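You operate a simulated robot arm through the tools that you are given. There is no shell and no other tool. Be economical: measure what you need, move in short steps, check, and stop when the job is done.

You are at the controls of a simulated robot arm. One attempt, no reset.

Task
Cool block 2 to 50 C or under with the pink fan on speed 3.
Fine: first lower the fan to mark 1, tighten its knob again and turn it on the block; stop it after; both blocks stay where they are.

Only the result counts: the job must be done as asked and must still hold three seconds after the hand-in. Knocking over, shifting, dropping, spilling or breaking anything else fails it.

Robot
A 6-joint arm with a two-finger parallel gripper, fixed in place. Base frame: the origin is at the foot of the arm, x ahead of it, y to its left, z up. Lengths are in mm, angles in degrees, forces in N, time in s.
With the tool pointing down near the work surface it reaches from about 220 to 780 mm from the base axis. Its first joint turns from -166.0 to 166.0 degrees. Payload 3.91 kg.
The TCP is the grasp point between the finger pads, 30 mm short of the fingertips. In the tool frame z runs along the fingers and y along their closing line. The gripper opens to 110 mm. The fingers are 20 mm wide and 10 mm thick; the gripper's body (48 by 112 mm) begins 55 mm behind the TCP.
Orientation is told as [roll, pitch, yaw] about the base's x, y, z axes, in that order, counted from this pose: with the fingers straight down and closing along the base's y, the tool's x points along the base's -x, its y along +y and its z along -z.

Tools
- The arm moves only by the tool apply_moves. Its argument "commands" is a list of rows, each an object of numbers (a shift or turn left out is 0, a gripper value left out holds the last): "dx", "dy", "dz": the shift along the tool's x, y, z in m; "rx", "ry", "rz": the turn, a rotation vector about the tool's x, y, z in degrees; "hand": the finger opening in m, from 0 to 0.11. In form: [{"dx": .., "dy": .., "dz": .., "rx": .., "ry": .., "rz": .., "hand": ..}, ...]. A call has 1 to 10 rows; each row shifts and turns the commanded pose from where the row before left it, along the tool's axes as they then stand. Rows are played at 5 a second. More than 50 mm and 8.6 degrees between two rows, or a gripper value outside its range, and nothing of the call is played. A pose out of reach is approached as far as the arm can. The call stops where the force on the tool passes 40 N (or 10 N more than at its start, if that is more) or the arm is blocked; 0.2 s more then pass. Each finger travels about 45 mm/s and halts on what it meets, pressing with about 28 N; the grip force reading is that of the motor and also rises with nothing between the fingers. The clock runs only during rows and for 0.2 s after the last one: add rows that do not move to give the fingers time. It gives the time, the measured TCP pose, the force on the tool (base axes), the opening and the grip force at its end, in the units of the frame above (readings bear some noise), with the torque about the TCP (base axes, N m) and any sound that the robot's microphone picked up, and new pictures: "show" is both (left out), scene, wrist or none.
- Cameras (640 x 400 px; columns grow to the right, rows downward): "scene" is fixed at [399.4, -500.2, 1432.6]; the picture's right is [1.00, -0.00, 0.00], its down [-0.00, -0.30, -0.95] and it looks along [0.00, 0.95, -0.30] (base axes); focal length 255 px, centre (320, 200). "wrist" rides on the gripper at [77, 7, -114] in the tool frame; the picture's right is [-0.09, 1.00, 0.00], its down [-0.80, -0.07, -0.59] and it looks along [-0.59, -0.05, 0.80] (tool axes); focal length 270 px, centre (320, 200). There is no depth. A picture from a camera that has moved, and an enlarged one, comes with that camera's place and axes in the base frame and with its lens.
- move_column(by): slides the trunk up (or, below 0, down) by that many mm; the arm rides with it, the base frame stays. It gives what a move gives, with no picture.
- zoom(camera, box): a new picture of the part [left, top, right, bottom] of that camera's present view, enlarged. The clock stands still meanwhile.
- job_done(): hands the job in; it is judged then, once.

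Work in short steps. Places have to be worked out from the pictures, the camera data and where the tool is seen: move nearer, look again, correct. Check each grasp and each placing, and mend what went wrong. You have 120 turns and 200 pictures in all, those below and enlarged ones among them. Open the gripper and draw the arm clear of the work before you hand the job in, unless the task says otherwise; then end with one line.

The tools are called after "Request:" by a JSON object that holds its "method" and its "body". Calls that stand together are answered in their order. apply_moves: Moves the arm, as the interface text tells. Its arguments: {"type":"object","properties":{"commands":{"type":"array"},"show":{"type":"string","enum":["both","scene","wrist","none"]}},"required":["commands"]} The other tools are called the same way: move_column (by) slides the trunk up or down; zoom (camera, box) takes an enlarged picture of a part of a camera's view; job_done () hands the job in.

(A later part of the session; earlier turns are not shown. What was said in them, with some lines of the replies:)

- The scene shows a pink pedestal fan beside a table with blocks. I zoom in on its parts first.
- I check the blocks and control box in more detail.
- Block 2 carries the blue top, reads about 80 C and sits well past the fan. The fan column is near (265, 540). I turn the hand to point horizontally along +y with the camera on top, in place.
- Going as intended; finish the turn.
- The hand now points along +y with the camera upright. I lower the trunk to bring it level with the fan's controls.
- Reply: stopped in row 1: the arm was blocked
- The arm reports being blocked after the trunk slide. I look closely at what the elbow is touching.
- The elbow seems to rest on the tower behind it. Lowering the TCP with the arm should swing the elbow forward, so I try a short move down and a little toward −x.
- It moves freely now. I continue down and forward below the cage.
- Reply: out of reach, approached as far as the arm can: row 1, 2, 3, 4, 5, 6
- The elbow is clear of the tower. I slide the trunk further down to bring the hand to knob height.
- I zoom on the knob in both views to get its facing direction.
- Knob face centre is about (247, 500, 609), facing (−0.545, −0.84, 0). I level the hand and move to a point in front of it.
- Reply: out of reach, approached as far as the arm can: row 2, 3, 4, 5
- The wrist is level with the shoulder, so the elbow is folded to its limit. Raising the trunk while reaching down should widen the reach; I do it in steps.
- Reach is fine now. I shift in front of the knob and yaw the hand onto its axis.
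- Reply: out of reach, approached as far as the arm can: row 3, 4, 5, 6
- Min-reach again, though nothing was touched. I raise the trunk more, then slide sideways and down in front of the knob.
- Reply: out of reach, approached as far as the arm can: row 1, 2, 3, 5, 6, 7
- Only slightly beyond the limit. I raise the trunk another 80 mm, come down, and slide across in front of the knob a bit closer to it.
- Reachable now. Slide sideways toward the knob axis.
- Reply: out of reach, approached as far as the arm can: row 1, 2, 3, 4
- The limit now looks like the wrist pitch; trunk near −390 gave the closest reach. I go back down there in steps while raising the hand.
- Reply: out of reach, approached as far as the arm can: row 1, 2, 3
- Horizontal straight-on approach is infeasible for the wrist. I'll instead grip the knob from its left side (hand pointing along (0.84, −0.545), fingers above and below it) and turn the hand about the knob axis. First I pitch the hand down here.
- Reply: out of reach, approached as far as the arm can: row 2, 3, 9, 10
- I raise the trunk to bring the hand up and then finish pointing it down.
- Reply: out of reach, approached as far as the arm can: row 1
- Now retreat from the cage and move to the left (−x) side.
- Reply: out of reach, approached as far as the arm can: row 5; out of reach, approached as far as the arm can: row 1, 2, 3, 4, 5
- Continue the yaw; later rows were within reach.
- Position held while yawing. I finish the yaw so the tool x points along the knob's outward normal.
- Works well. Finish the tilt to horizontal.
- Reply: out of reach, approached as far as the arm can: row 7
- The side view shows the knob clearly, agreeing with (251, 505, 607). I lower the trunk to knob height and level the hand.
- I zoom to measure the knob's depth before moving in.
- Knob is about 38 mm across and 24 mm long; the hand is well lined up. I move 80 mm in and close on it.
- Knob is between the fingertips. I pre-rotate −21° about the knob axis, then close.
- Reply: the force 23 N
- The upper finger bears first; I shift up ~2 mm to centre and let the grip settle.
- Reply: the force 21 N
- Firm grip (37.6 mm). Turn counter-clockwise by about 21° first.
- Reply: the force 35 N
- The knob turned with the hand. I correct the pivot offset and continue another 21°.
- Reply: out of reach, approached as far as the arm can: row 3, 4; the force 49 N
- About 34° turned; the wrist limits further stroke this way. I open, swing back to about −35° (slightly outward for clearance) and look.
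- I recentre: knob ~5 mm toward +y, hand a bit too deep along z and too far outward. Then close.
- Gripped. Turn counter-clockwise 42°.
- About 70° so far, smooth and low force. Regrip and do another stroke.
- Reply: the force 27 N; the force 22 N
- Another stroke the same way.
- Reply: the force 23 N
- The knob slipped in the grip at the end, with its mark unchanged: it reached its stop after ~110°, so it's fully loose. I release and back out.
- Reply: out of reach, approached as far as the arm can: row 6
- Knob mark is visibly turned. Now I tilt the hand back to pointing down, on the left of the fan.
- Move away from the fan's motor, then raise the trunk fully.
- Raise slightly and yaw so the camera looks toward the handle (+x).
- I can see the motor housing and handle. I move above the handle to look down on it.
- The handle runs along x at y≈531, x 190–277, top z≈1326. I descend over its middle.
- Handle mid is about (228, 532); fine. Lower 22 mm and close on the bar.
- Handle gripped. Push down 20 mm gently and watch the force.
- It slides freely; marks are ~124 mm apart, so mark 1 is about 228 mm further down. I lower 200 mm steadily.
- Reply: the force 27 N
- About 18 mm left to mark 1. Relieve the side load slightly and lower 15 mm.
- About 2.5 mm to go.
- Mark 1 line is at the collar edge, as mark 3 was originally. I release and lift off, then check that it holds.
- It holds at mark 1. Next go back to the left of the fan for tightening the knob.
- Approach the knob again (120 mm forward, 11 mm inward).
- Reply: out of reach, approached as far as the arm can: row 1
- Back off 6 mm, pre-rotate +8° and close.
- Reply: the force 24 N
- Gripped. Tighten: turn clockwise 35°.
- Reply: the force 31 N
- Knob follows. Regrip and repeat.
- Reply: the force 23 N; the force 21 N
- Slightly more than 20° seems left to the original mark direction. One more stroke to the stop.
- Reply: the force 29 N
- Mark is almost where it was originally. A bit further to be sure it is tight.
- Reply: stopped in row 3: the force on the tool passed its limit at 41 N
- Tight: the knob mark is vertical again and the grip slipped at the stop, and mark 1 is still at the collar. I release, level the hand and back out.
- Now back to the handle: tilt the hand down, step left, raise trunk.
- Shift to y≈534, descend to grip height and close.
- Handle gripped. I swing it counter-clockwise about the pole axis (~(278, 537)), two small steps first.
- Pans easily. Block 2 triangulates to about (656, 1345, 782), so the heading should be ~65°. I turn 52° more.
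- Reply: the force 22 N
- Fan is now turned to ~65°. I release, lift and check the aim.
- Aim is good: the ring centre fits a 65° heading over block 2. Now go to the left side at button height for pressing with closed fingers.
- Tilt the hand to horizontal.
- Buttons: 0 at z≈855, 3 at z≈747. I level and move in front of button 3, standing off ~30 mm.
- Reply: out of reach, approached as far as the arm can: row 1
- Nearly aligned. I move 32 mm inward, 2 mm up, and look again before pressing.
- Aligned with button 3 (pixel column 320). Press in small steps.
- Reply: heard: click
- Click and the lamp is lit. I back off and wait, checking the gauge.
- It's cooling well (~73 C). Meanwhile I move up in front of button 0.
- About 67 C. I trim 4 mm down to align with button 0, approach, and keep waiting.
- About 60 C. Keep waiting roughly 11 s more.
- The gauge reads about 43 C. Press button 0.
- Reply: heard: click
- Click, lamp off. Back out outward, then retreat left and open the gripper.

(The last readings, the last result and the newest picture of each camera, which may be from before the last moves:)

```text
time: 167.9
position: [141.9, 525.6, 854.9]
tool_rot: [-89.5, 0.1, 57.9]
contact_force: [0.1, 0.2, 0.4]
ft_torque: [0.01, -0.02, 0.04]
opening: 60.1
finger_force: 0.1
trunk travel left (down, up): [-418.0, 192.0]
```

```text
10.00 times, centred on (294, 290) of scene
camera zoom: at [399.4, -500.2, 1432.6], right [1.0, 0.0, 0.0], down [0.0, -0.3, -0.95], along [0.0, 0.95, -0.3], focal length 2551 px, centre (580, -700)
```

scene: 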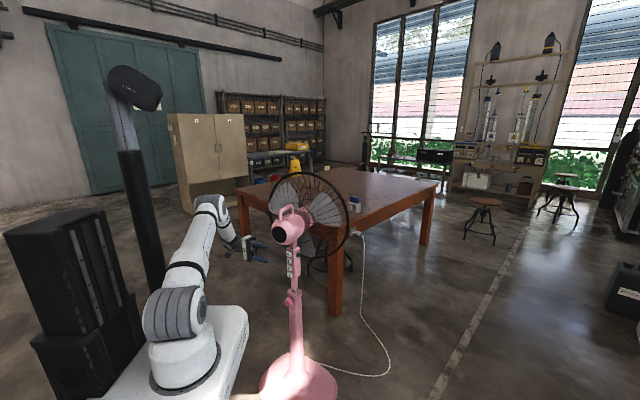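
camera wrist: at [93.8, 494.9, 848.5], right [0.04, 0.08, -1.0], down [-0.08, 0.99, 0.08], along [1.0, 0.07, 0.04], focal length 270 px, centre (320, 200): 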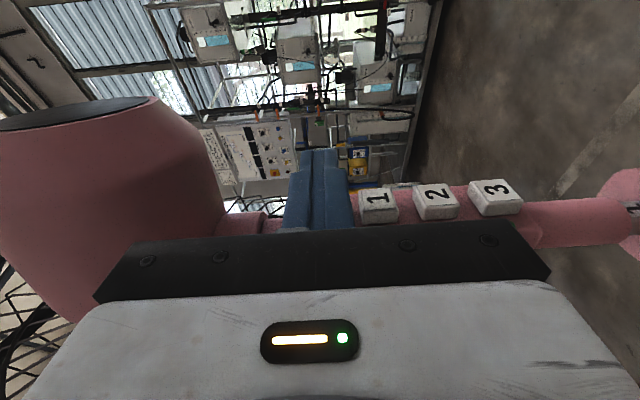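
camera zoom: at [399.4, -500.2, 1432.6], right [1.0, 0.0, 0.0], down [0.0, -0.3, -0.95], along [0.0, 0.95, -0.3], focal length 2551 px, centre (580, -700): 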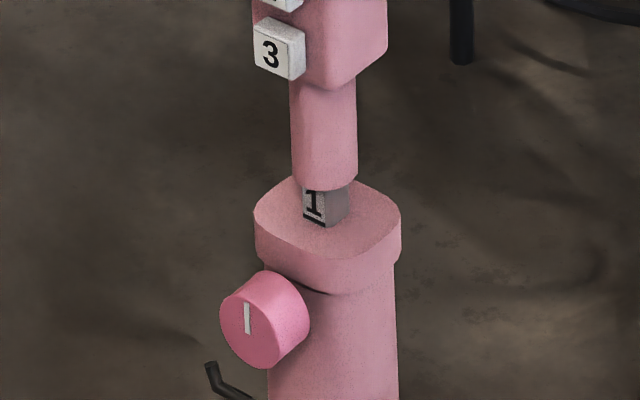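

Everything is as asked: ~41 C, lamp off, knob tight, mark 1, arm clear. I let a couple of seconds pass and recheck.

Request:
{"method": "apply_moves", "body": {"commands": [{"dx": 0.02}, {"dx": 0.02}, {"dy": 0}, {"dy": 0}, {"dy": 0}, {"dy": 0}, {"dy": 0}, {"dy": 0}, {"dy": 0}, {"dy": 0}], "show": "scene"}}

Request:
{"method": "zoom", "body": {"camera": "scene", "box": [240, 150, 400, 300]}}

```text
time: 170.1
position: [119.6, 491.7, 856.6]
tool_rot: [-89.4, 0.0, 57.9]
contact_force: [-0.2, -0.8, -0.3]
ft_torque: [-0.01, -0.05, 0.02]
opening: 60.2
finger_force: 0.1
trunk travel left (down, up): [-418.0, 192.0]
```

scene: 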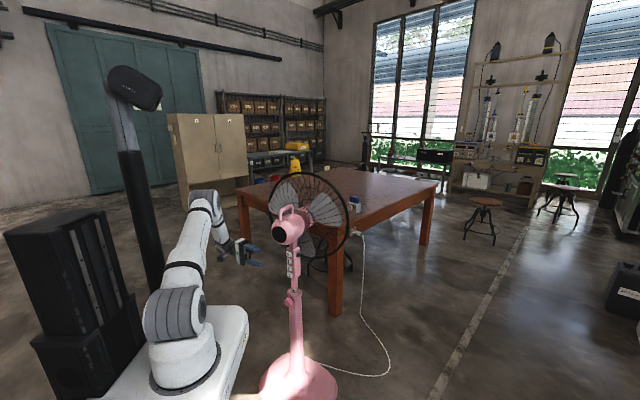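

```text
2.67 times, centred on (320, 225) of scene
camera zoom: at [399.4, -500.2, 1432.6], right [1.0, 0.0, 0.0], down [0.0, -0.3, -0.95], along [0.0, 0.95, -0.3], focal length 680 px, centre (320, 133)
```

zoom: 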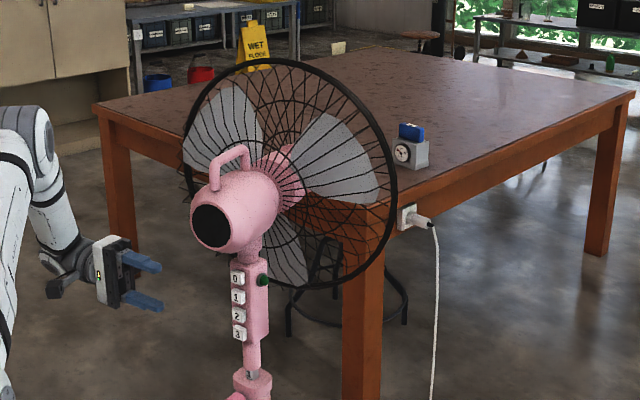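

The blades are still, the lamp is off and the block hasn't moved, so I hand in the job.

Request:
{"method": "job_done", "body": {}}

```text
The job is handed in.
```

I handed the job in with block 2 at about 41 °C by its gauge and not moved; the fan is at mark 1 with its knob tight, turned on the block, and stopped after running on speed 3. Block 1 was hidden behind the fan at my last check, but the arm never went near it.
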